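You operate a simulated robot arm through the tools that you are given. There is no shell and no other tool.

Carry out the task below with a simulated robot arm. There is one attempt and no reset: what you move stays moved.

Task
Lower the tilt table and throw the short grey cleat away.
Fine: lay the tilt table flat, crank the lift handwheel down to its stop, drop the short cleat in the waste bin, leave its red lid shut; the other short cleat, panels, the teal fence and the yellow bar stay.

It is judged by the outcome, as a careful person would: the job done as asked, and still so three seconds after it is handed in. It fails if anything else is knocked over, pushed out of place, dropped, spilled or broken. A push-on lid holds only when it is set on centred and level and pressed home; a screw cap is set on level and turned clockwise until tight.

Robot
A 6-joint arm with a two-finger gripper, fixed in place. Base frame: the origin is on the floor under the middle of its stand, x ahead of it, y to its left, z up. Lengths are in cm, angles in rad, forces in N, time in s.
It reaches about 141.7 cm from its shoulder. Its first joint turns from -2.897 to 2.897 rad. Payload 3.43 kg.
The tool frame sits at the grasp point between the pads (the TCP): z along the fingers, y along the line on which they close. The tips reach 2 cm beyond it. The gripper opens to 19 cm; its body begins 24.8 cm behind the TCP.
Orientation is that of the tool frame in the base frame, as a unit quaternion [x, y, z, w]. With the fingers straight down and closing along the base's y, the tool's x points along the base's -x, its y along +y and its z along -z.

Tools
- The arm moves only by the tool jog_arm. Its argument "motion" is a list of rows, each an object of numbers (a shift or turn left out is 0, a gripper value left out holds the last): "tx", "ty", "tz": the shift along the tool's x, y, z in units of 300 mm (1.0 is 300 mm); "rx", "ry", "rz": the turn, a rotation vector about the tool's x, y, z in units of 45 degrees (1.0 is 45 degrees). In form: [{"tx": .., "ty": .., "tz": .., "rx": .., "ry": .., "rz": ..}, ...]. A call has 1 to 20 rows; each row is the pose to reach, as a shift and turn from the pose commanded when the call began, along the tool's axes at that moment. "jaw" is the finger opening in cm, from 0 to 19, set as the call begins (left out, the last holds). A call with a number of a shift or a turn outside -1 to 1 is refused whole. A row lasts 0.2 s, in which the tool goes at most 5 cm and 0.15 rad; a call with a longer step from one row to the next is refused whole, and so is a gripper value outside its range. A pose out of reach is approached as far as the arm can. The call stops where the force on the tool passes 90 N (or 10 N more than at its start, if that is more) or the arm is blocked; 0.2 s more then pass. The fingers move at their own pace (about 15.3 cm/s each) and stop on an object; they squeeze with about 28 N. The grip force told is the motor's: it shows also when the fingers shut on nothing. Time passes only in rows, and 0.2 s behind the last, so rows that repeat a pose let the fingers close. The reply holds the time, the measured pose of the TCP, the force on the tool along the base axes, the opening and the grip force, in the units named above and with some noise, with the torque about the TCP (base axes, N m) and any sound that the robot's microphone picked up.
- Cameras (640 x 400 px; columns grow to the right, rows downward): "scene" is fixed at [21.77, 50.31, 151.87]; the picture's right is [-0.82, -0.57, 0.00], its down [-0.26, 0.37, -0.89] and it looks along [0.51, -0.73, -0.45] (base axes); focal length 278 px, centre (320, 200). "wrist" rides on the gripper at [7, -0.8, -28.8] in the tool frame; the picture's right is [0.12, 0.99, 0.00], its down [-0.96, 0.11, -0.25] and it looks along [-0.25, 0.03, 0.97] (tool axes); focal length 261 px, centre (320, 200). There is no depth. A picture from a camera that has moved, and an enlarged one, comes with that camera's place and axes in the base frame and with its lens. The place of the scene camera against the robot may be out by one fixed shift of up to 1.2 cm in any direction.
- snapshot(camera): a new picture of that camera. It takes no simulated time.
- lift_body(by): moves the trunk up (or, below 0, down) by that many cm; the arm rides with it, the base frame stays. It gives what a move gives, with no picture.
- close_up(camera, box): a new picture of the part [left, top, right, bottom] of that camera's present view, enlarged. It takes no simulated time.
- job_done(): hands the job in; it is judged then, once.

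Nothing tells you positions but the pictures and the camera data. Unless the task says otherwise, let go and move clear before handing in.

The tools are called after ">>>" as name(argument=value, ...) on one line, values as JSON. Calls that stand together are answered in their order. jog_arm: Moves the arm, as the interface text tells. Its arguments: {"type":"object","properties":{"motion":{"type":"array","items":{"type":"object","properties":{"tx":{"type":"number"},"ty":{"type":"number"},"tz":{"type":"number"},"rx":{"type":"number"},"ry":{"type":"number"},"rz":{"type":"number"}}}},"jaw":{"type":"number"}},"required":["motion"]} The other tools are called the same way: lift_body (by) moves the trunk up or down; snapshot (camera) takes a picture; close_up (camera, box) takes an enlarged picture of a part of a camera's view; job_done () hands the job in.

At the start:

```text
clock: 0.0
position: [48.74, -34.16, 135.21]
orientation: [0.0, 1.0, 0.0, 0.001]
force: [0.3, -0.2, -0.1]
ft_torque: [-0.03, -0.03, 0.0]
grip_width: 19.0
finger_force: 0.1
trunk travel left (down, up): [-37.5, 6.5]
```

scene: 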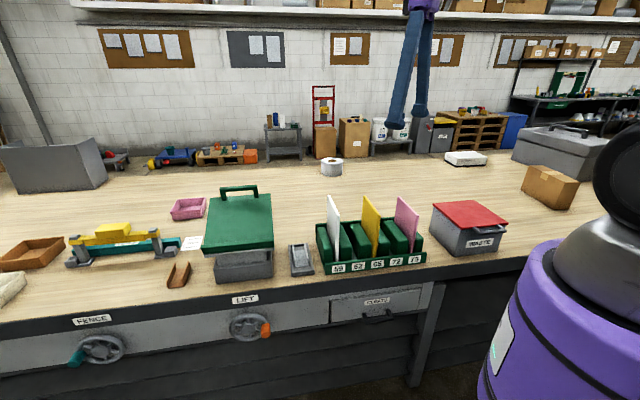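
wrist: 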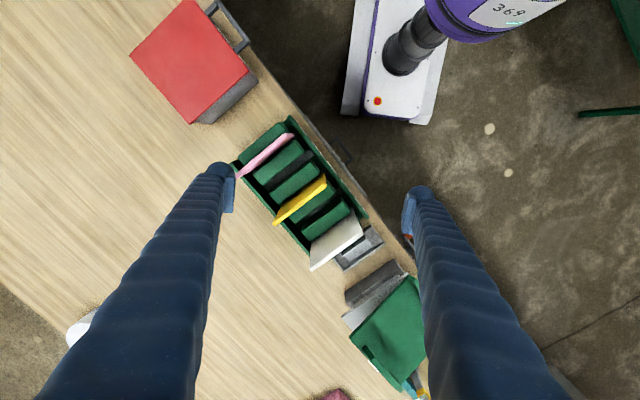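

I see a workbench with a green tilt table on a lift, a rack with panels, a waste bin with a red lid, and two handwheels labelled FENCE and LIFT. I'll look closer before moving anything.

>>> close_up(camera="scene", box=[160, 170, 330, 290])

>>> close_up(camera="scene", box=[40, 200, 220, 320])

>>> close_up(camera="scene", box=[200, 280, 320, 360])

>>> close_up(camera="scene", box=[400, 180, 540, 270])

>>> close_up(camera="scene", box=[40, 290, 180, 390])

>>> close_up(camera="wrist", box=[220, 200, 440, 400])

```text
3.33 times, centred on (245, 230) of scene
camera zoom: at [21.77, 50.31, 151.87], right [-0.82, -0.57, 0.0], down [-0.26, 0.37, -0.89], along [0.51, -0.73, -0.45], focal length 926 px, centre (570, 100)
```

zoom: 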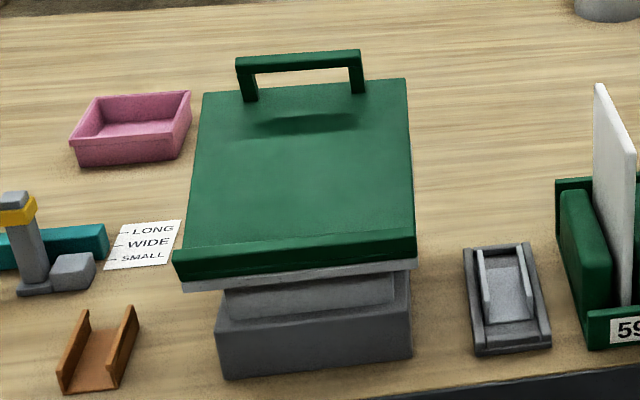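

```text
3.33 times, centred on (130, 260) of scene
camera zoom: at [21.77, 50.31, 151.87], right [-0.82, -0.57, 0.0], down [-0.26, 0.37, -0.89], along [0.51, -0.73, -0.45], focal length 926 px, centre (953, 0)
```

zoom: 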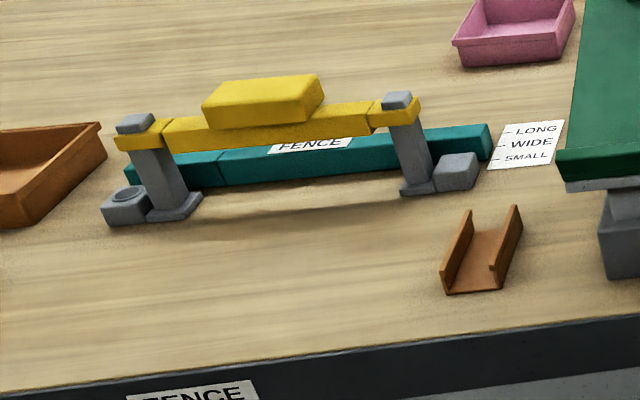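

```text
5.00 times, centred on (260, 320) of scene
camera zoom: at [21.77, 50.31, 151.87], right [-0.82, -0.57, 0.0], down [-0.26, 0.37, -0.89], along [0.51, -0.73, -0.45], focal length 1389 px, centre (620, -400)
```

zoom: 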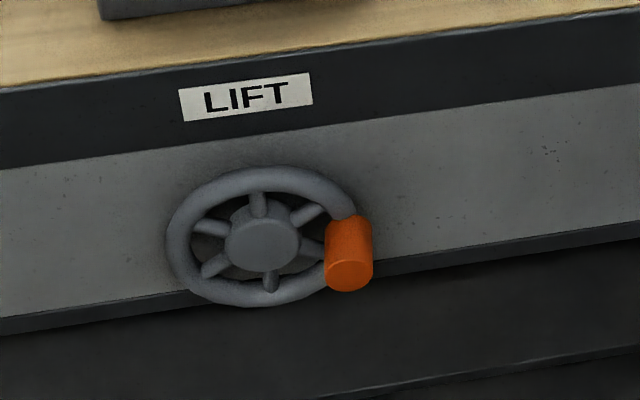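

```text
4.44 times, centred on (470, 225) of scene
camera zoom: at [21.77, 50.31, 151.87], right [-0.82, -0.57, 0.0], down [-0.26, 0.37, -0.89], along [0.51, -0.73, -0.45], focal length 1235 px, centre (-347, 89)
```

zoom: 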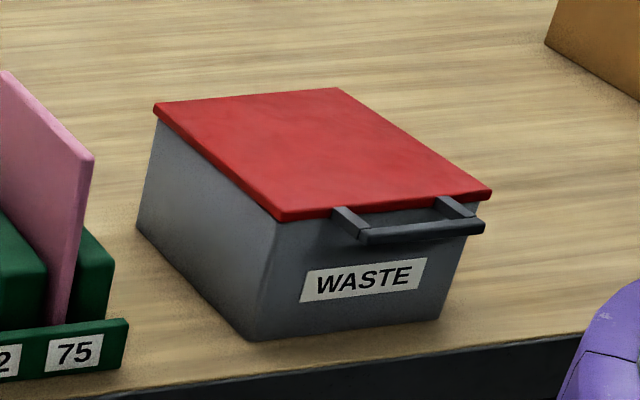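

```text
4.00 times, centred on (110, 340) of scene
camera zoom: at [21.77, 50.31, 151.87], right [-0.82, -0.57, 0.0], down [-0.26, 0.37, -0.89], along [0.51, -0.73, -0.45], focal length 1111 px, centre (1160, -360)
```

zoom: 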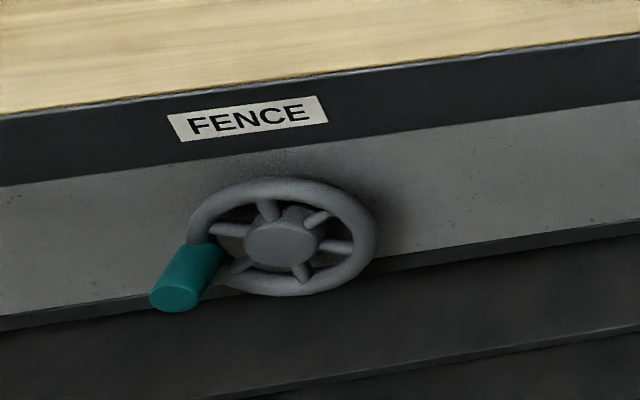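

```text
2.00 times, centred on (330, 300) of wrist
camera zoom: at [41.74, -34.9, 163.91], right [-0.12, 0.99, 0.0], down [0.96, 0.12, 0.25], along [0.25, 0.03, -0.97], focal length 521 px, centre (300, 0)
```

zoom: 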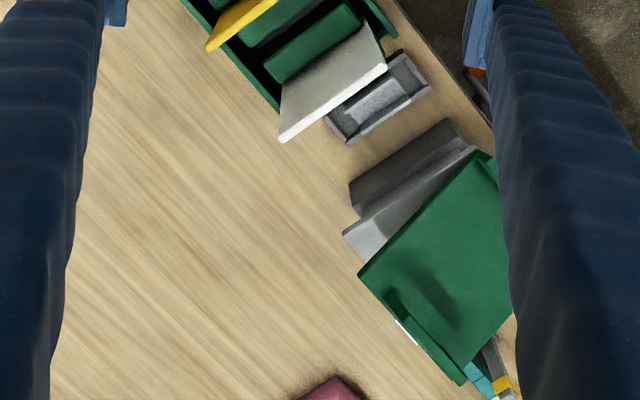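

The bench front runs at about 45° in the base frame, with its top near z≈80. The tilt table sits near (84,-6) and is raised on its far side. I'll bring the wrist camera over that area, aligned with the bench and kept high, to get a better view.

>>> jog_arm(motion=[{"tx": -0.089, "ty": 0.098, "tz": 0.033, "rz": 0.125}, {"tx": -0.178, "ty": 0.197, "tz": 0.067, "rz": 0.25}, {"tx": -0.266, "ty": 0.295, "tz": 0.1, "rz": 0.375}, {"tx": -0.355, "ty": 0.394, "tz": 0.133, "rz": 0.5}, {"tx": -0.444, "ty": 0.492, "tz": 0.167, "rz": 0.625}, {"tx": -0.533, "ty": 0.59, "tz": 0.2, "rz": 0.75}, {"tx": -0.621, "ty": 0.689, "tz": 0.233, "rz": 0.875}, {"tx": -0.71, "ty": 0.787, "tz": 0.267, "rz": 1.0}])

>>> snapshot(camera="wrist")

>>> snapshot(camera="scene")

```text
clock: 1.8
position: [70.22, -10.62, 127.0]
orientation: [0.383, 0.924, -0.001, -0.001]
force: [0.7, 0.8, -0.9]
ft_torque: [0.0, 0.1, 0.02]
grip_width: 19.01
finger_force: 0.0
trunk travel left (down, up): [-37.5, 6.5]
```

```text
taken
camera wrist: at [64.79, -6.0, 155.89], right [0.62, 0.79, 0.0], down [0.76, -0.6, 0.25], along [0.19, -0.15, -0.97], focal length 261 px, centre (320, 200)
```

wrist: 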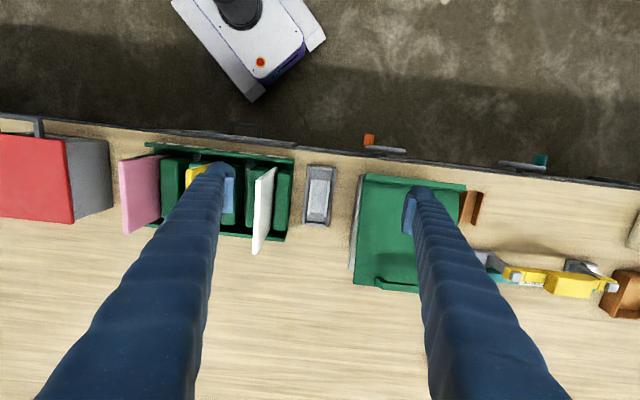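

```text
taken
```

scene: 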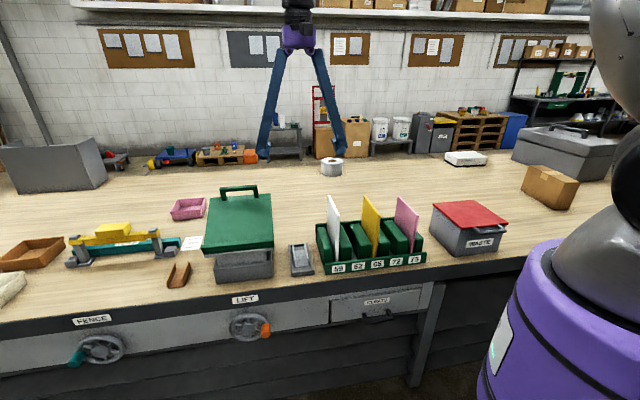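

>>> close_up(camera="wrist", box=[240, 130, 400, 240])

>>> close_up(camera="wrist", box=[340, 120, 560, 300])

>>> close_up(camera="wrist", box=[0, 100, 200, 240])

>>> close_up(camera="scene", box=[280, 230, 330, 280])

```text
3.64 times, centred on (320, 185) of wrist
camera zoom: at [64.79, -6.0, 155.89], right [0.62, 0.79, 0.0], down [0.76, -0.6, 0.25], along [0.19, -0.15, -0.97], focal length 948 px, centre (320, 254)
```

zoom: 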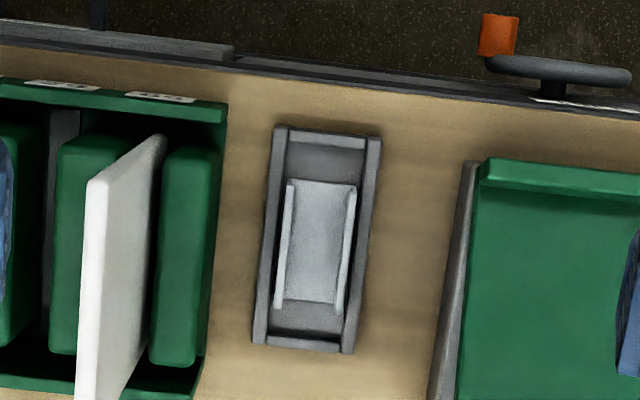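

```text
2.22 times, centred on (450, 210) of wrist
camera zoom: at [64.79, -6.0, 155.89], right [0.62, 0.79, 0.0], down [0.76, -0.6, 0.25], along [0.19, -0.15, -0.97], focal length 579 px, centre (31, 178)
```

zoom: 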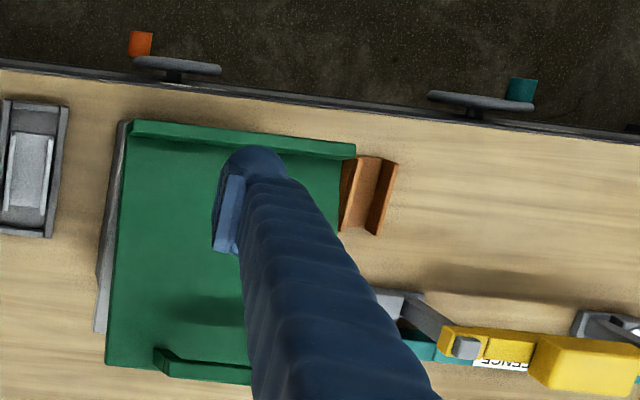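

```text
2.86 times, centred on (100, 170) of wrist
camera zoom: at [64.79, -6.0, 155.89], right [0.62, 0.79, 0.0], down [0.76, -0.6, 0.25], along [0.19, -0.15, -0.97], focal length 745 px, centre (949, 286)
```

zoom: 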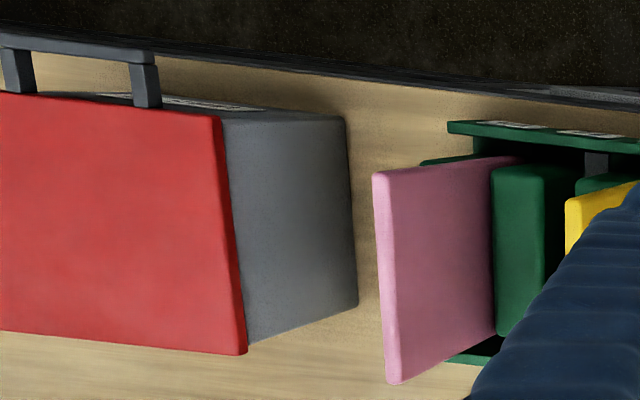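

```text
8.00 times, centred on (305, 255) of scene
camera zoom: at [21.77, 50.31, 151.87], right [-0.82, -0.57, 0.0], down [-0.26, 0.37, -0.89], along [0.51, -0.73, -0.45], focal length 2223 px, centre (440, -240)
```

zoom: 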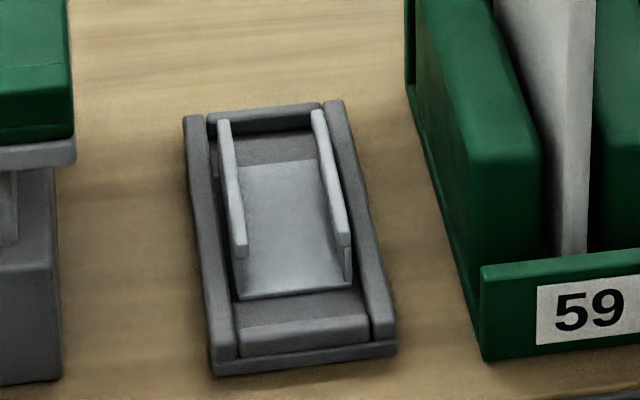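

>>> close_up(camera="scene", box=[240, 0, 370, 170])

>>> close_up(camera="wrist", box=[150, 130, 290, 260])

>>> close_up(camera="wrist", box=[380, 150, 480, 250])

```text
2.35 times, centred on (305, 85) of scene
camera zoom: at [21.77, 50.31, 151.87], right [-0.82, -0.57, 0.0], down [-0.26, 0.37, -0.89], along [0.51, -0.73, -0.45], focal length 654 px, centre (355, 471)
```

zoom: 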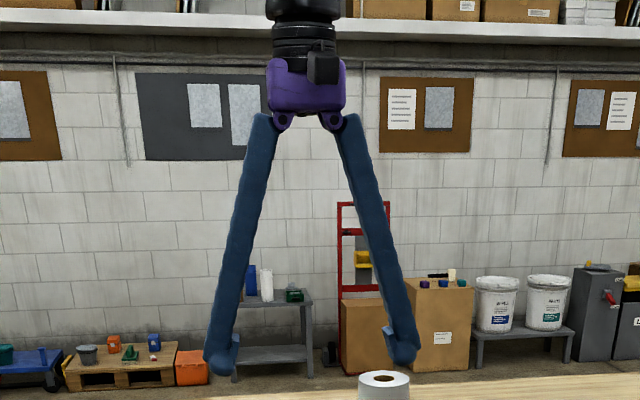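

```text
3.08 times, centred on (220, 195) of wrist
camera zoom: at [64.79, -6.0, 155.89], right [0.62, 0.79, 0.0], down [0.76, -0.6, 0.25], along [0.19, -0.15, -0.97], focal length 802 px, centre (628, 215)
```

zoom: 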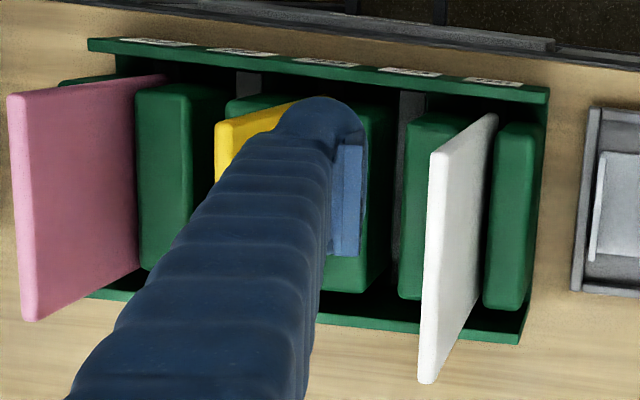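

```text
4.00 times, centred on (430, 200) of wrist
camera zoom: at [64.79, -6.0, 155.89], right [0.62, 0.79, 0.0], down [0.76, -0.6, 0.25], along [0.19, -0.15, -0.97], focal length 1043 px, centre (-120, 200)
```

zoom: 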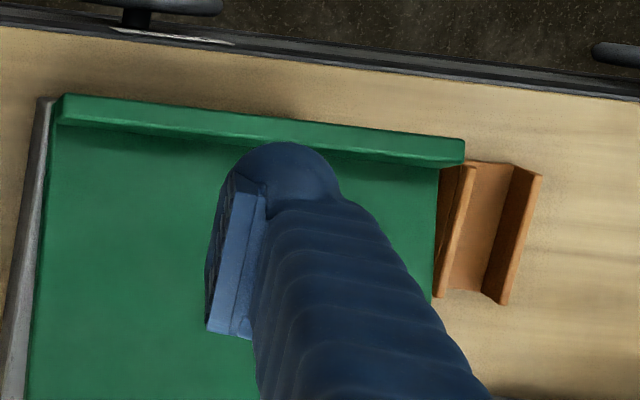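

The grey U-channel cleat lies in a grey tray just right of the tilt table, and the orange cleat is to the table's left. Next I'll drop to an oblique view from the aisle side to see the tilt, the handwheel, and how far the cleat stands above its tray.

>>> jog_arm(motion=[{"tx": 0.071, "ty": 0.0375, "tz": 0.1125, "ry": -0.125}, {"tx": 0.142, "ty": 0.075, "tz": 0.225, "ry": -0.25}, {"tx": 0.213, "ty": 0.1125, "tz": 0.3375, "ry": -0.375}, {"tx": 0.284, "ty": 0.15, "tz": 0.45, "ry": -0.5}, {"tx": 0.354, "ty": 0.1875, "tz": 0.5625, "ry": -0.625}, {"tx": 0.425, "ty": 0.225, "tz": 0.675, "ry": -0.75}, {"tx": 0.496, "ty": 0.2625, "tz": 0.7875, "ry": -0.875}, {"tx": 0.567, "ty": 0.3, "tz": 0.9, "ry": -1.0}])

>>> snapshot(camera="wrist")

>>> snapshot(camera="scene")

```text
clock: 3.6
position: [66.37, 9.36, 101.9]
orientation: [0.354, 0.855, -0.158, 0.344]
force: [-0.1, 0.4, 0.3]
ft_torque: [-0.08, -0.05, 0.01]
grip_width: 19.0
finger_force: 0.0
out of reach, approached as far as the arm can: row 8
trunk travel left (down, up): [-37.5, 6.5]
```

```text
taken
camera wrist: at [48.41, 27.01, 117.49], right [0.65, 0.76, -0.11], down [0.46, -0.27, 0.85], along [0.61, -0.6, -0.52], focal length 261 px, centre (320, 200)
```

wrist: 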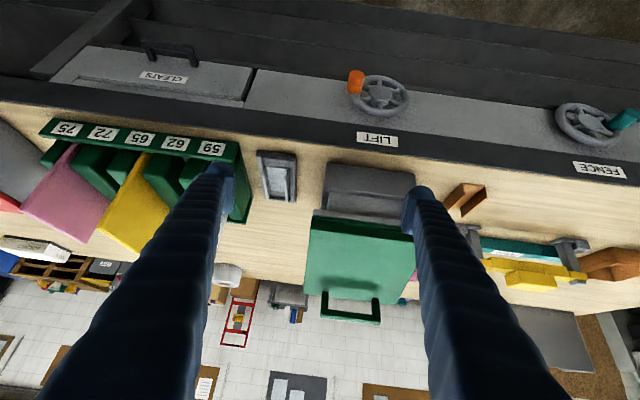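

```text
taken
```

scene: 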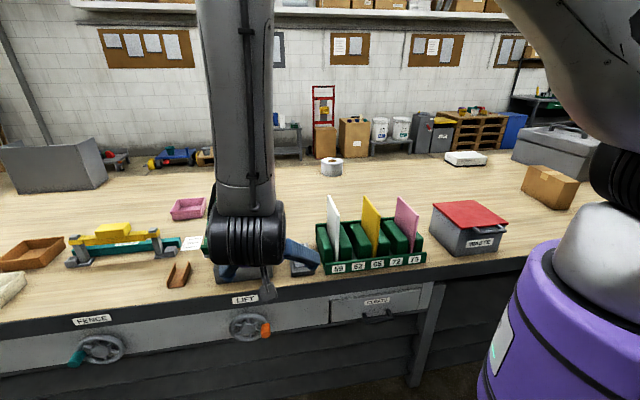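

>>> close_up(camera="wrist", box=[240, 130, 330, 210])

>>> close_up(camera="wrist", box=[290, 140, 450, 330])

>>> close_up(camera="wrist", box=[320, 50, 440, 150])

```text
5.00 times, centred on (285, 170) of wrist
camera zoom: at [48.41, 27.01, 117.49], right [0.65, 0.76, -0.11], down [0.46, -0.27, 0.85], along [0.61, -0.6, -0.52], focal length 1303 px, centre (495, 350)
```

zoom: 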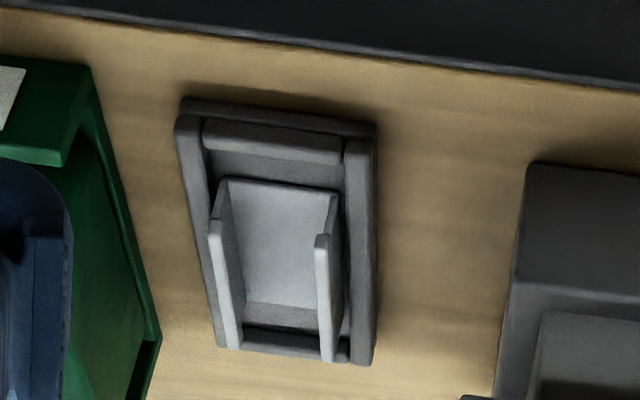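

```text
2.11 times, centred on (370, 235) of wrist
camera zoom: at [48.41, 27.01, 117.49], right [0.65, 0.76, -0.11], down [0.46, -0.27, 0.85], along [0.61, -0.6, -0.52], focal length 549 px, centre (215, 126)
```

zoom: 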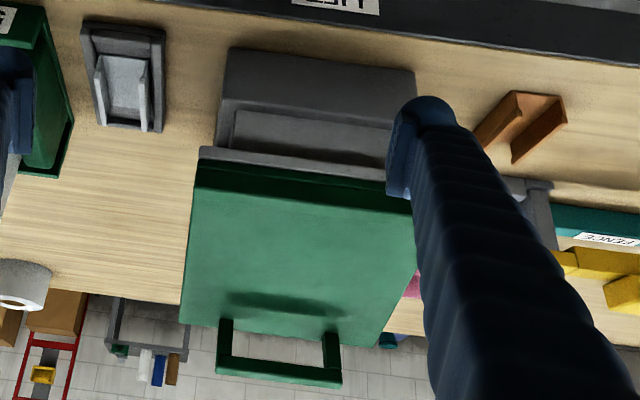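

```text
4.00 times, centred on (380, 100) of wrist
camera zoom: at [48.41, 27.01, 117.49], right [0.65, 0.76, -0.11], down [0.46, -0.27, 0.85], along [0.61, -0.6, -0.52], focal length 1043 px, centre (80, 600)
```

zoom: 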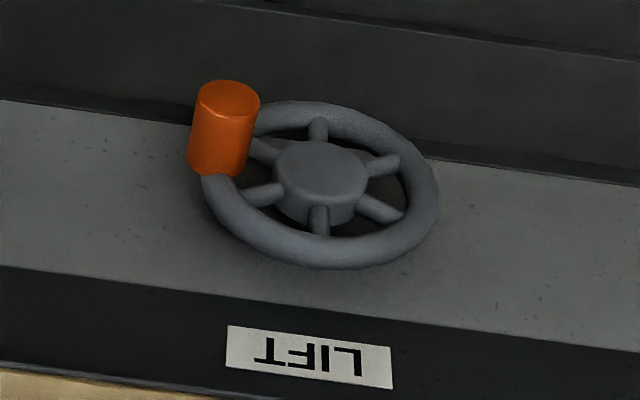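

The cleat's side walls stand about 2 cm above its tray, so I can grip it across those walls from above. The tilt plate spans about u 53–77 and w 58–82 (u along the bench, w into it), rising from z≈96 at the near edge to ≈104 at the far edge. I'll go back up with the fingers vertical and close the jaw, ready to press the far side down.

>>> jog_arm(motion=[{"tx": -0.121, "tz": -0.032, "ry": 0.125}, {"tx": -0.242, "tz": -0.065, "ry": 0.25}, {"tx": -0.362, "tz": -0.097, "ry": 0.375}, {"tx": -0.483, "tz": -0.13, "ry": 0.5}, {"tx": -0.604, "tz": -0.162, "ry": 0.625}, {"tx": -0.725, "tz": -0.194, "ry": 0.75}, {"tx": -0.845, "tz": -0.227, "ry": 0.875}, {"tx": -0.966, "tz": -0.259, "ry": 1.0}], jaw=0)

```text
clock: 5.4
position: [76.57, -1.71, 127.76]
orientation: [0.381, 0.924, 0.001, -0.002]
force: [-0.2, -0.7, -0.9]
ft_torque: [0.09, 0.12, 0.01]
grip_width: 0.0
finger_force: 27.8
trunk travel left (down, up): [-37.5, 6.5]
```

>>> snapshot(camera="wrist")

>>> close_up(camera="wrist", box=[180, 110, 380, 235])

>>> close_up(camera="scene", box=[160, 0, 320, 290])

```text
taken
camera wrist: at [71.18, 2.85, 156.53], right [0.62, 0.79, 0.0], down [0.76, -0.6, 0.24], along [0.19, -0.15, -0.97], focal length 261 px, centre (320, 200)
```

wrist: 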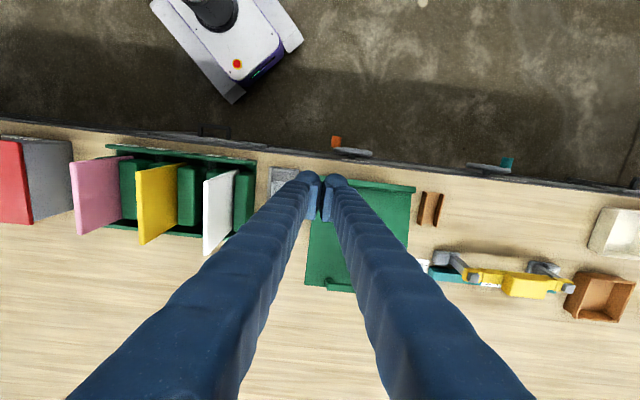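

```text
3.20 times, centred on (280, 172) of wrist
camera zoom: at [71.18, 2.85, 156.53], right [0.62, 0.79, 0.0], down [0.76, -0.6, 0.24], along [0.19, -0.15, -0.97], focal length 834 px, centre (448, 288)
```

zoom: 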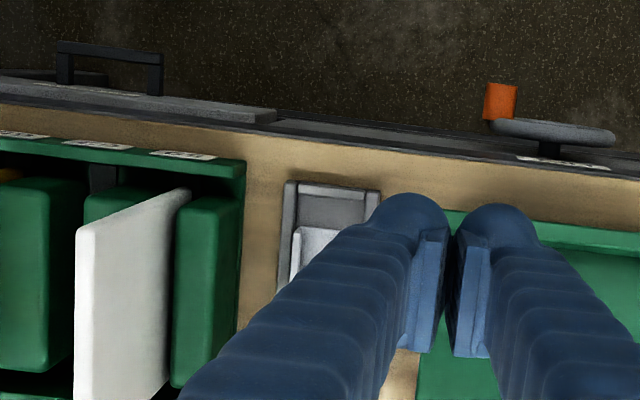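

```text
1.38 times, centred on (240, 145) of scene
camera zoom: at [21.77, 50.31, 151.87], right [-0.82, -0.57, 0.0], down [-0.26, 0.37, -0.89], along [0.51, -0.73, -0.45], focal length 383 px, centre (430, 276)
```

zoom: 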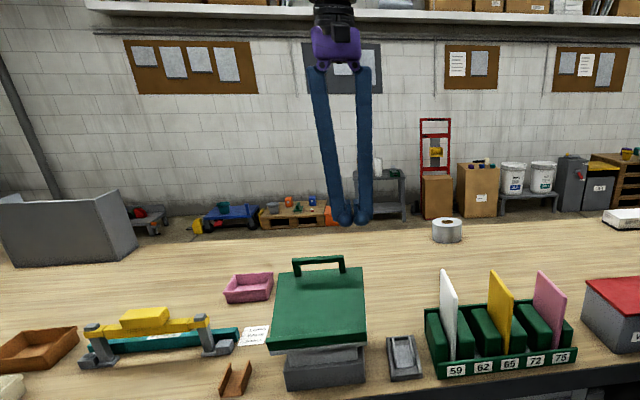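

>>> jog_arm(motion=[{"tx": -0.124, "ty": 0.078}, {"tx": -0.249, "ty": 0.156}, {"tx": -0.373, "ty": 0.234}, {"tx": -0.498, "ty": 0.312}, {"tx": -0.622, "ty": 0.39}, {"tx": -0.622, "ty": 0.39, "tz": 0.14}, {"tx": -0.622, "ty": 0.39, "tz": 0.28}, {"tx": -0.622, "ty": 0.39, "tz": 0.42}, {"tx": -0.622, "ty": 0.39, "tz": 0.56}])

>>> close_up(camera="wrist", box=[220, 120, 420, 245])

>>> close_up(camera="scene", box=[160, 120, 320, 290])

```text
clock: 7.4
position: [98.29, -6.5, 110.52]
orientation: [0.382, 0.924, -0.001, -0.001]
force: [0.1, -0.9, -0.3]
ft_torque: [0.02, 0.15, 0.0]
grip_width: 0.0
finger_force: 28.0
trunk travel left (down, up): [-37.5, 6.5]
```

```text
3.20 times, centred on (320, 182) of wrist
camera zoom: at [92.81, -1.99, 139.31], right [0.62, 0.79, 0.0], down [0.76, -0.6, 0.25], along [0.19, -0.15, -0.97], focal length 834 px, centre (320, 256)
```

zoom: 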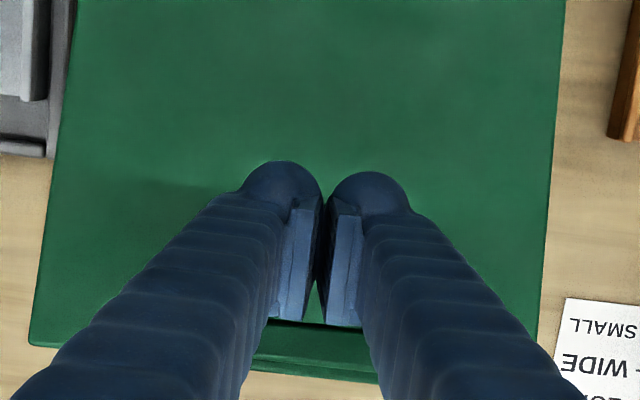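

```text
2.35 times, centred on (240, 205) of scene
camera zoom: at [21.77, 50.31, 151.87], right [-0.82, -0.57, 0.0], down [-0.26, 0.37, -0.89], along [0.51, -0.73, -0.45], focal length 654 px, centre (508, 188)
```

zoom: 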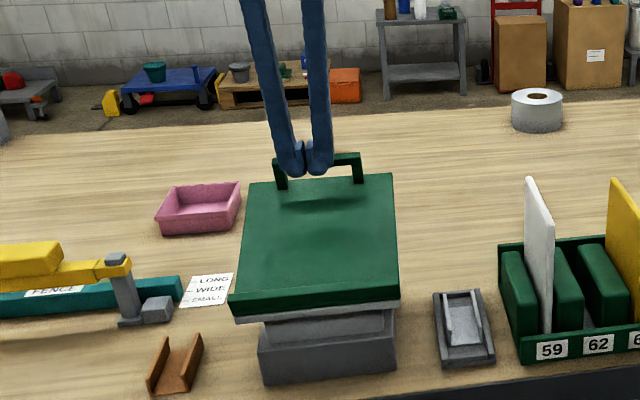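

The closed fingertips are over the plate near its far side, about 8 cm above the surface. I'll lower slowly until they touch and watch the force.

>>> jog_arm(motion=[{"tz": 0.05}, {"tz": 0.1}, {"tz": 0.15}, {"tz": 0.19}, {"tz": 0.22}, {"tz": 0.25}, {"tz": 0.28}, {"tz": 0.3}])

>>> close_up(camera="scene", box=[160, 120, 320, 290])

```text
clock: 9.2
position: [98.1, -6.34, 102.03]
orientation: [0.381, 0.924, 0.0, -0.001]
force: [0.6, -1.3, 5.0]
ft_torque: [-0.06, -0.08, -0.04]
grip_width: 0.59
finger_force: 34.6
trunk travel left (down, up): [-37.5, 6.5]
```

```text
2.35 times, centred on (240, 205) of scene
camera zoom: at [21.77, 50.31, 151.87], right [-0.82, -0.57, 0.0], down [-0.26, 0.37, -0.89], along [0.51, -0.73, -0.45], focal length 654 px, centre (508, 188)
```

zoom: 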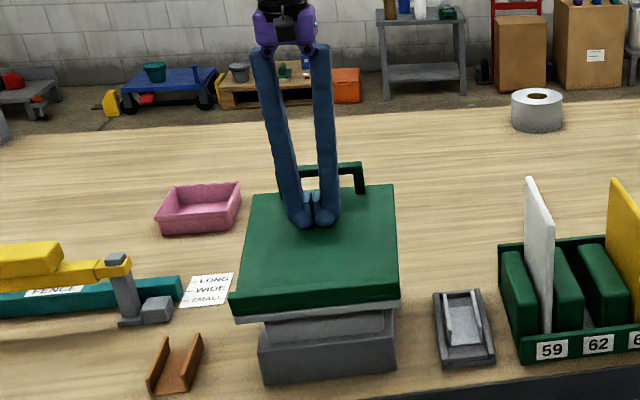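

The plate moves down with only about 5 N. I'll keep going in small steps until it seats.

>>> jog_arm(motion=[{"tz": 0.02}, {"tz": 0.04}, {"tz": 0.06}, {"tz": 0.08}, {"tz": 0.1}, {"tz": 0.12}])

>>> close_up(camera="scene", box=[160, 120, 320, 290])

```text
clock: 10.6
position: [98.11, -6.43, 98.22]
orientation: [0.382, 0.924, 0.0, -0.001]
force: [0.5, -1.2, 2.2]
ft_torque: [0.0, -0.04, 0.01]
grip_width: 0.0
finger_force: 34.5
trunk travel left (down, up): [-37.5, 6.5]
```

```text
2.35 times, centred on (240, 205) of scene
camera zoom: at [21.77, 50.31, 151.87], right [-0.82, -0.57, 0.0], down [-0.26, 0.37, -0.89], along [0.51, -0.73, -0.45], focal length 654 px, centre (508, 188)
```

zoom: 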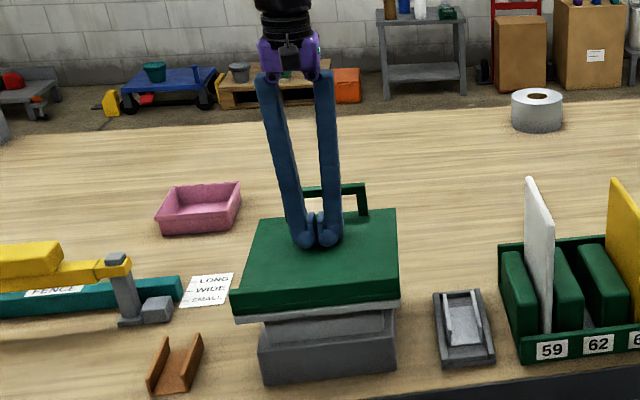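

>>> jog_arm(motion=[{"tz": 0.017}, {"tz": 0.033}, {"tz": 0.05}, {"tz": 0.067}])

>>> close_up(camera="scene", box=[160, 120, 320, 290])

```text
clock: 11.6
position: [98.08, -6.46, 96.52]
orientation: [0.382, 0.924, 0.0, 0.001]
force: [2.3, -3.9, 28.5]
ft_torque: [-0.05, 0.01, 0.02]
grip_width: 0.6
finger_force: 34.4
trunk travel left (down, up): [-37.5, 6.5]
```

```text
2.35 times, centred on (240, 205) of scene
camera zoom: at [21.77, 50.31, 151.87], right [-0.82, -0.57, 0.0], down [-0.26, 0.37, -0.89], along [0.51, -0.73, -0.45], focal length 654 px, centre (508, 188)
```

zoom: 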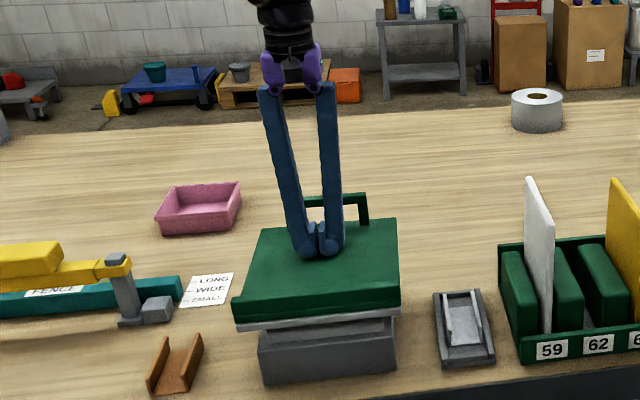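

Force has jumped to 28 N, so the plate looks seated. I'll press slightly more, then lift away and check that it stays flat.

>>> jog_arm(motion=[{"tz": 0.007}, {"tz": 0.007}, {"tz": -0.03}, {"tz": -0.1}, {"tz": -0.25}, {"tz": -0.4}, {"tz": -0.55}, {"tz": -0.7}])

>>> close_up(camera="scene", box=[160, 120, 320, 290])

>>> snapshot(camera="wrist")

```text
clock: 13.4
position: [98.07, -6.41, 117.42]
orientation: [0.382, 0.924, 0.0, 0.0]
force: [0.3, -0.9, -0.2]
ft_torque: [-0.01, -0.04, 0.01]
grip_width: 0.0
finger_force: 34.0
trunk travel left (down, up): [-37.5, 6.5]
```

```text
2.35 times, centred on (240, 205) of scene
camera zoom: at [21.77, 50.31, 151.87], right [-0.82, -0.57, 0.0], down [-0.26, 0.37, -0.89], along [0.51, -0.73, -0.45], focal length 654 px, centre (508, 188)
```

zoom: 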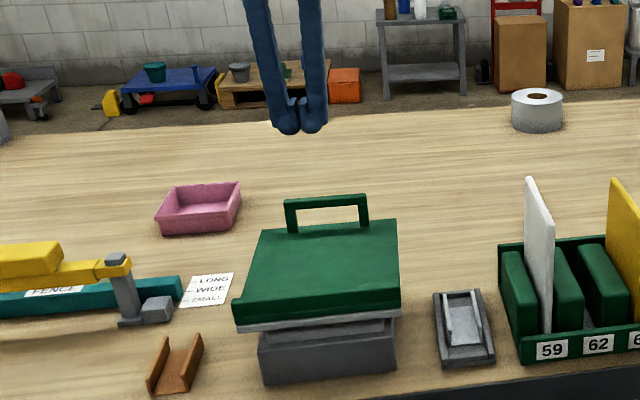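

```text
taken
camera wrist: at [92.71, -1.95, 146.14], right [0.62, 0.79, 0.0], down [0.76, -0.6, 0.25], along [0.19, -0.15, -0.97], focal length 261 px, centre (320, 200)
```

wrist: 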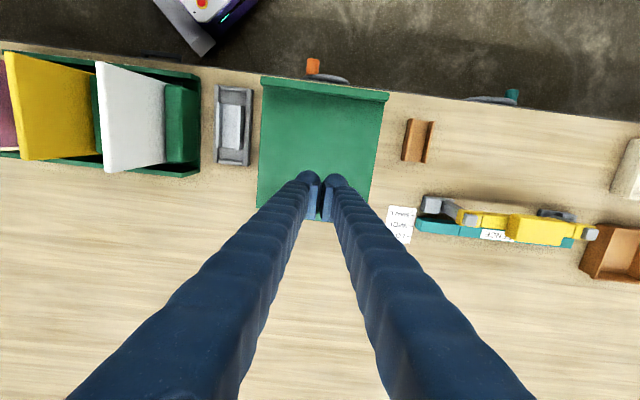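

The plate now lies flat on its support and stays there. Next is the LIFT handwheel. I take its hub to be near u≈64.3, z≈65, with the orange knob at u≈58.4, w≈48.6–52, z≈65. I'll bring the fingers over the knob from the aisle side, pointing straight down.

>>> jog_arm(motion=[{"tx": 0.137, "ty": -0.036}, {"tx": 0.274, "ty": -0.071}, {"tx": 0.412, "ty": -0.107}, {"tx": 0.549, "ty": -0.142}, {"tx": 0.686, "ty": -0.178}, {"tx": 0.823, "ty": -0.213}, {"tx": 0.823, "ty": -0.213, "tz": 0.15}, {"tx": 0.823, "ty": -0.213, "tz": 0.3}, {"tx": 0.823, "ty": -0.213, "tz": 0.45}, {"tx": 0.823, "ty": -0.213, "tz": 0.6}, {"tx": 0.823, "ty": -0.213, "tz": 0.75}, {"tx": 0.823, "ty": -0.213, "tz": 0.9}], jaw=8)

>>> snapshot(camera="wrist")

>>> snapshot(camera="scene")

```text
clock: 16.0
position: [76.36, 6.57, 90.23]
orientation: [0.382, 0.924, 0.0, -0.001]
force: [0.8, 0.4, 0.2]
ft_torque: [-0.04, 0.12, -0.02]
grip_width: 8.0
finger_force: 0.1
trunk travel left (down, up): [-37.5, 6.5]
```

```text
taken
camera wrist: at [70.88, 11.07, 118.87], right [0.62, 0.79, 0.0], down [0.76, -0.6, 0.25], along [0.19, -0.15, -0.97], focal length 261 px, centre (320, 200)
```

wrist: 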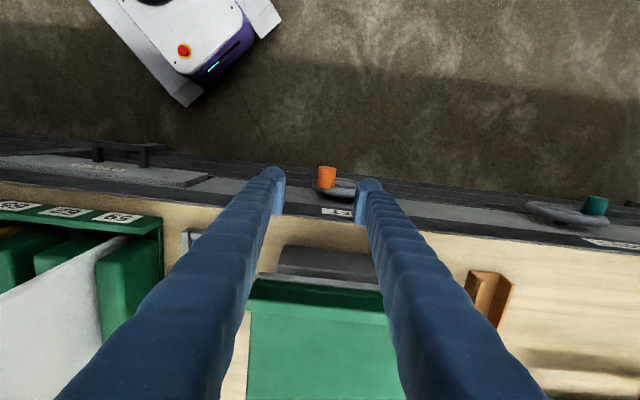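

```text
taken
```

scene: 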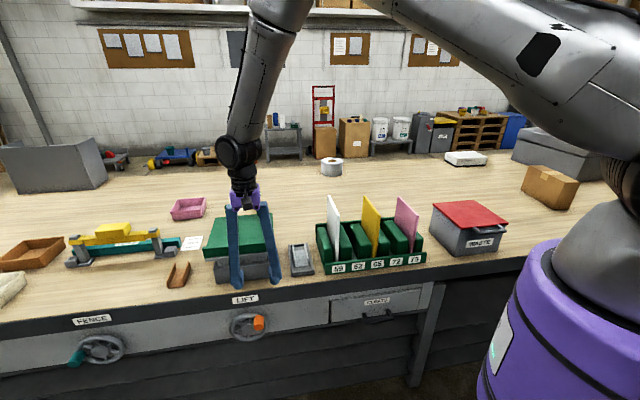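

>>> close_up(camera="scene", box=[200, 280, 320, 360])

>>> close_up(camera="wrist", box=[250, 150, 410, 250])

>>> close_up(camera="scene", box=[160, 170, 330, 290])

```text
5.00 times, centred on (260, 320) of scene
camera zoom: at [21.77, 50.31, 151.87], right [-0.82, -0.57, 0.0], down [-0.26, 0.37, -0.89], along [0.51, -0.73, -0.45], focal length 1389 px, centre (620, -400)
```

zoom: 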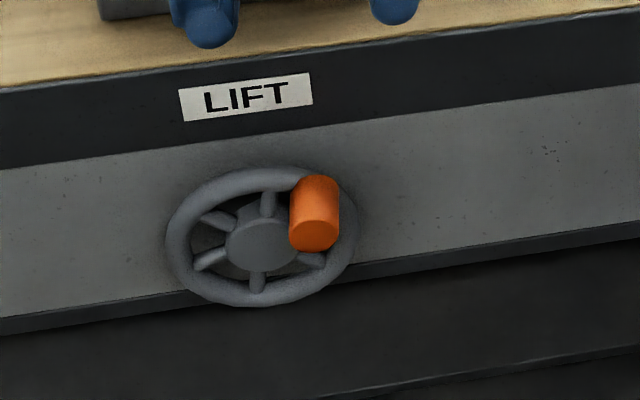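

```text
4.00 times, centred on (330, 200) of wrist
camera zoom: at [70.88, 11.07, 118.87], right [0.62, 0.79, 0.0], down [0.76, -0.6, 0.25], along [0.19, -0.15, -0.97], focal length 1043 px, centre (280, 200)
```

zoom: 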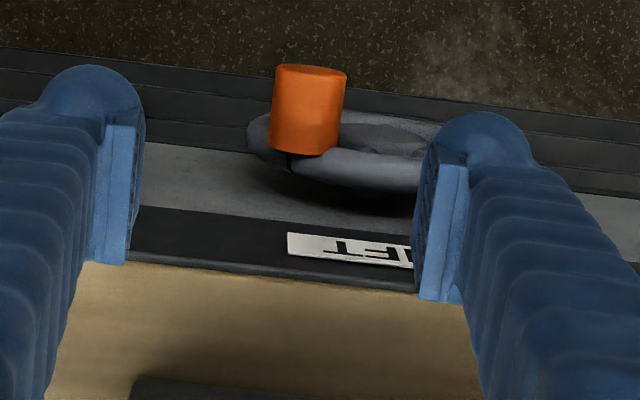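

```text
3.33 times, centred on (245, 230) of scene
camera zoom: at [21.77, 50.31, 151.87], right [-0.82, -0.57, 0.0], down [-0.26, 0.37, -0.89], along [0.51, -0.73, -0.45], focal length 926 px, centre (570, 100)
```

zoom: 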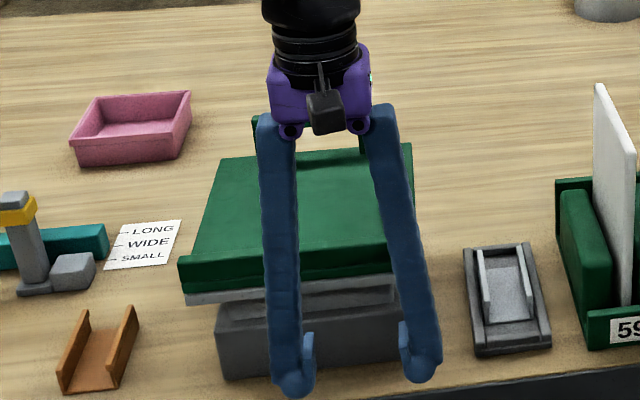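

Pressing the table flat also sank the lift by about 0.8 cm and back-drove the handwheel. The knob has gone from 3 o'clock to about 1:30 as seen from the aisle, so down is counter-clockwise. I'll descend over the knob, now near u≈60.2, z≈69.4, and grip it.

>>> jog_arm(motion=[{"ty": 0.027, "tz": 0.12}, {"ty": 0.054, "tz": 0.24}, {"ty": 0.054, "tz": 0.36}, {"ty": 0.054, "tz": 0.48}, {"ty": 0.054, "tz": 0.6}, {"ty": 0.054, "tz": 0.694}])

>>> close_up(camera="scene", box=[200, 260, 320, 360])

>>> close_up(camera="wrist", box=[240, 130, 400, 240])

```text
clock: 17.4
position: [77.62, 7.63, 69.18]
orientation: [0.383, 0.924, 0.0, -0.001]
force: [0.0, 0.5, -0.2]
ft_torque: [0.03, 0.12, -0.03]
grip_width: 8.0
finger_force: 0.1
trunk travel left (down, up): [-37.5, 6.5]
```

```text
4.00 times, centred on (260, 310) of scene
camera zoom: at [21.77, 50.31, 151.87], right [-0.82, -0.57, 0.0], down [-0.26, 0.37, -0.89], along [0.51, -0.73, -0.45], focal length 1111 px, centre (560, -240)
```

zoom: 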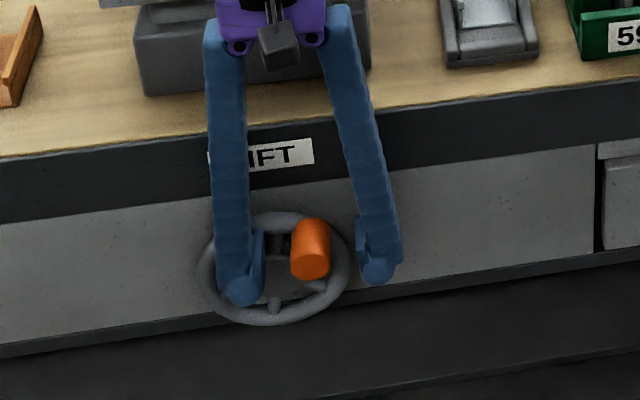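

```text
3.64 times, centred on (320, 185) of wrist
camera zoom: at [72.19, 12.13, 97.89], right [0.62, 0.79, 0.0], down [0.76, -0.6, 0.25], along [0.19, -0.15, -0.97], focal length 948 px, centre (320, 254)
```

zoom: 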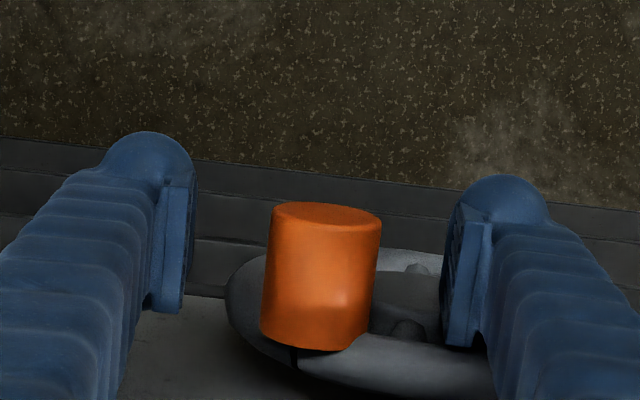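

The knob sits centred between the pads. Closing on it now.

>>> jog_arm(motion=[{"tz": 0.0}, {"tz": 0.0}, {"tz": 0.0}], jaw=2)

>>> close_up(camera="wrist", box=[240, 130, 400, 240])

```text
clock: 18.2
position: [77.46, 7.69, 69.36]
orientation: [0.382, 0.924, 0.0, 0.0]
force: [-1.5, 3.7, 4.8]
ft_torque: [0.02, -0.27, 0.02]
grip_width: 2.94
finger_force: 45.1
trunk travel left (down, up): [-37.5, 6.5]
```

```text
3.64 times, centred on (320, 185) of wrist
camera zoom: at [71.98, 12.21, 98.16], right [0.62, 0.79, 0.0], down [0.76, -0.6, 0.25], along [0.19, -0.15, -0.97], focal length 948 px, centre (320, 254)
```

zoom: 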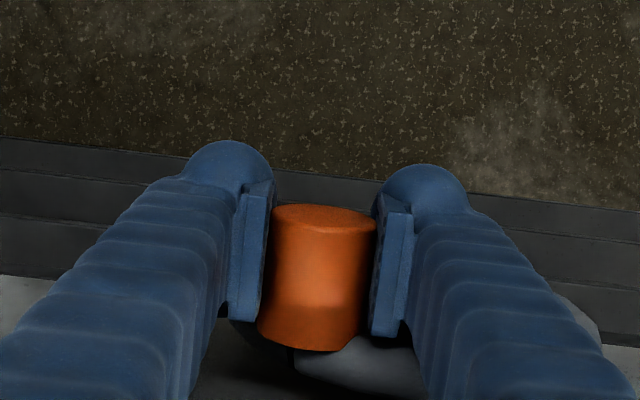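

>>> jog_arm(motion=[{"ty": 0.0275, "tz": -0.0215}, {"ty": 0.0583, "tz": -0.0378}, {"ty": 0.0914, "tz": -0.0486}, {"ty": 0.1259, "tz": -0.0534}, {"ty": 0.1608, "tz": -0.0522}, {"ty": 0.1949, "tz": -0.045}])

>>> close_up(camera="scene", box=[160, 170, 320, 360])

>>> close_up(camera="wrist", box=[240, 130, 400, 240])

```text
clock: 19.6
position: [81.58, 11.66, 70.98]
orientation: [0.381, 0.925, 0.0, 0.0]
force: [-13.1, -2.3, -4.2]
ft_torque: [-0.17, 0.34, 0.08]
grip_width: 3.16
finger_force: 44.6
trunk travel left (down, up): [-37.5, 6.5]
```

```text
2.11 times, centred on (240, 265) of scene
camera zoom: at [21.77, 50.31, 151.87], right [-0.82, -0.57, 0.0], down [-0.26, 0.37, -0.89], along [0.51, -0.73, -0.45], focal length 585 px, centre (488, 63)
```

zoom: 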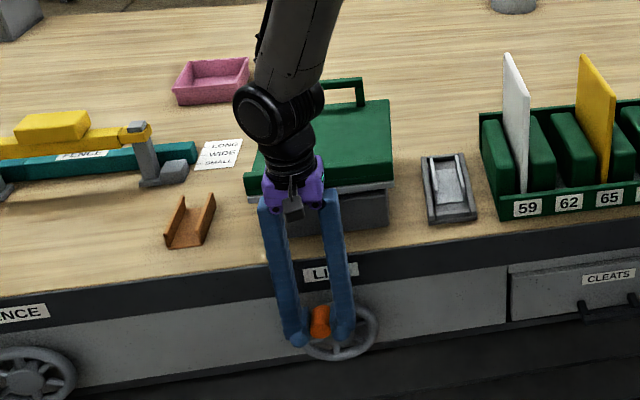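

```text
3.64 times, centred on (320, 185) of wrist
camera zoom: at [75.99, 16.27, 99.74], right [0.62, 0.79, 0.0], down [0.76, -0.6, 0.25], along [0.19, -0.15, -0.97], focal length 948 px, centre (320, 254)
```

zoom: 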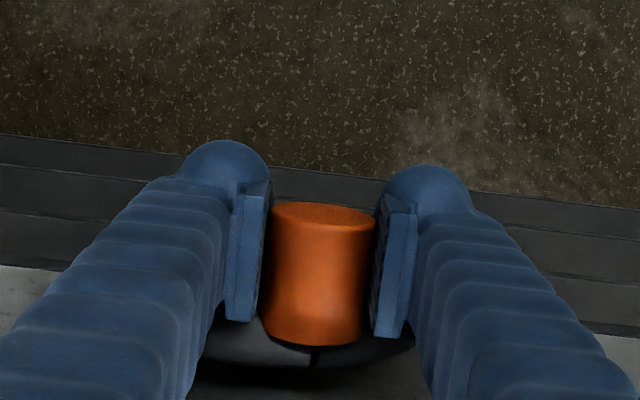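

>>> jog_arm(motion=[{"ty": 0.0323, "tz": 0.0131}, {"ty": 0.0619, "tz": 0.0315}, {"ty": 0.0878, "tz": 0.0549}, {"ty": 0.1093, "tz": 0.0823}, {"ty": 0.1256, "tz": 0.1131}, {"ty": 0.1364, "tz": 0.1463}])

>>> close_up(camera="scene", box=[160, 170, 320, 360])

>>> close_up(camera="wrist", box=[240, 130, 400, 240])

```text
clock: 21.0
position: [84.2, 14.48, 66.32]
orientation: [0.382, 0.924, 0.0, -0.001]
force: [-22.3, -22.8, 5.8]
ft_torque: [-0.25, 0.49, -0.5]
grip_width: 2.96
finger_force: 44.8
trunk travel left (down, up): [-37.5, 6.5]
```

```text
2.11 times, centred on (240, 265) of scene
camera zoom: at [21.77, 50.31, 151.87], right [-0.82, -0.57, 0.0], down [-0.26, 0.37, -0.89], along [0.51, -0.73, -0.45], focal length 585 px, centre (488, 63)
```

zoom: 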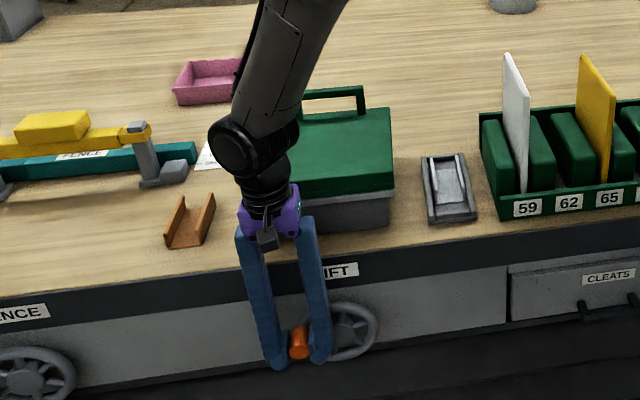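

```text
3.64 times, centred on (320, 185) of wrist
camera zoom: at [78.78, 18.96, 95.17], right [0.62, 0.79, 0.0], down [0.76, -0.6, 0.25], along [0.19, -0.15, -0.97], focal length 948 px, centre (320, 254)
```

zoom: 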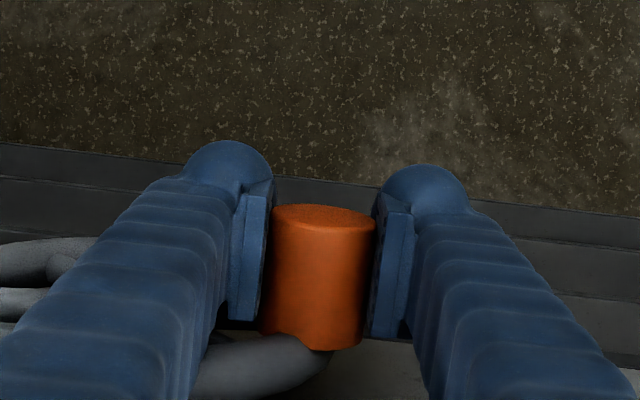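

The knob is following, but a 32 N inward pull says my radius is slightly too large. I'll ease inward and continue down the left side.

>>> jog_arm(motion=[{"ty": -0.0133, "tz": 0.0167}, {"ty": -0.0167, "tz": 0.0333}, {"ty": -0.0183, "tz": 0.05}, {"ty": -0.02, "tz": 0.0667}, {"ty": -0.0235, "tz": 0.083}, {"ty": -0.027, "tz": 0.0993}])

>>> close_up(camera="scene", box=[160, 170, 320, 360])

>>> close_up(camera="wrist", box=[240, 130, 400, 240])

```text
clock: 22.4
position: [84.56, 14.41, 63.85]
orientation: [0.381, 0.924, 0.003, 0.005]
force: [28.2, 49.3, 35.4]
ft_torque: [-0.42, -0.02, 1.22]
grip_width: 3.02
finger_force: 45.4
trunk travel left (down, up): [-37.5, 6.5]
```

```text
2.11 times, centred on (240, 265) of scene
camera zoom: at [21.77, 50.31, 151.87], right [-0.82, -0.57, 0.0], down [-0.26, 0.37, -0.89], along [0.51, -0.73, -0.45], focal length 585 px, centre (488, 63)
```

zoom: 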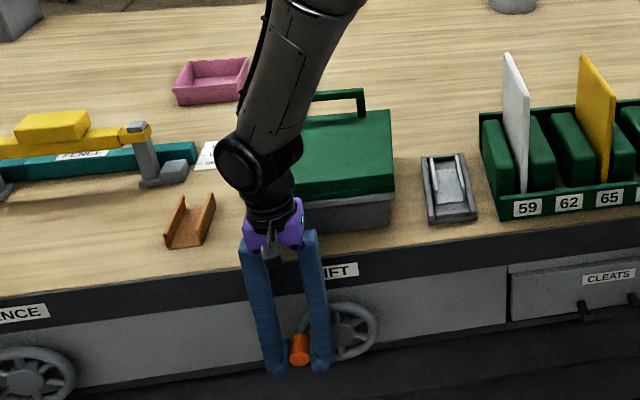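

```text
3.64 times, centred on (320, 185) of wrist
camera zoom: at [78.67, 18.9, 92.57], right [0.62, 0.79, 0.01], down [0.76, -0.6, 0.26], along [0.21, -0.15, -0.97], focal length 948 px, centre (320, 254)
```

zoom: 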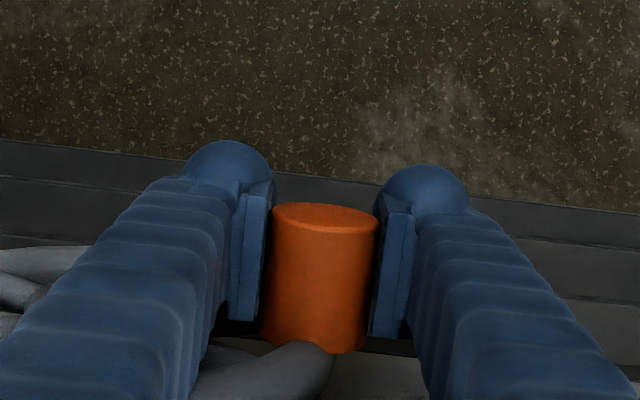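

>>> close_up(camera="scene", box=[200, 290, 280, 350])

>>> close_up(camera="scene", box=[200, 210, 290, 290])

```text
6.67 times, centred on (240, 320) of scene
camera zoom: at [21.77, 50.31, 151.87], right [-0.82, -0.57, 0.0], down [-0.26, 0.37, -0.89], along [0.51, -0.73, -0.45], focal length 1852 px, centre (853, -600)
```

zoom: 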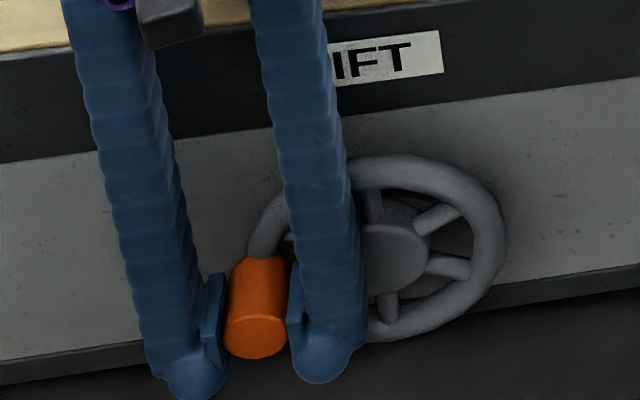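

```text
5.00 times, centred on (245, 250) of scene
camera zoom: at [21.77, 50.31, 151.87], right [-0.82, -0.57, 0.0], down [-0.26, 0.37, -0.89], along [0.51, -0.73, -0.45], focal length 1389 px, centre (695, -50)
```

zoom: 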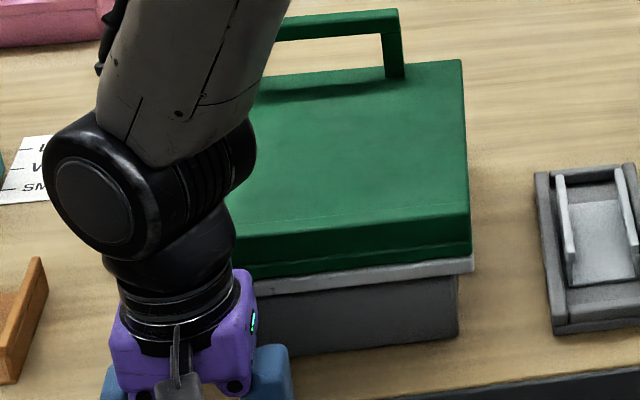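

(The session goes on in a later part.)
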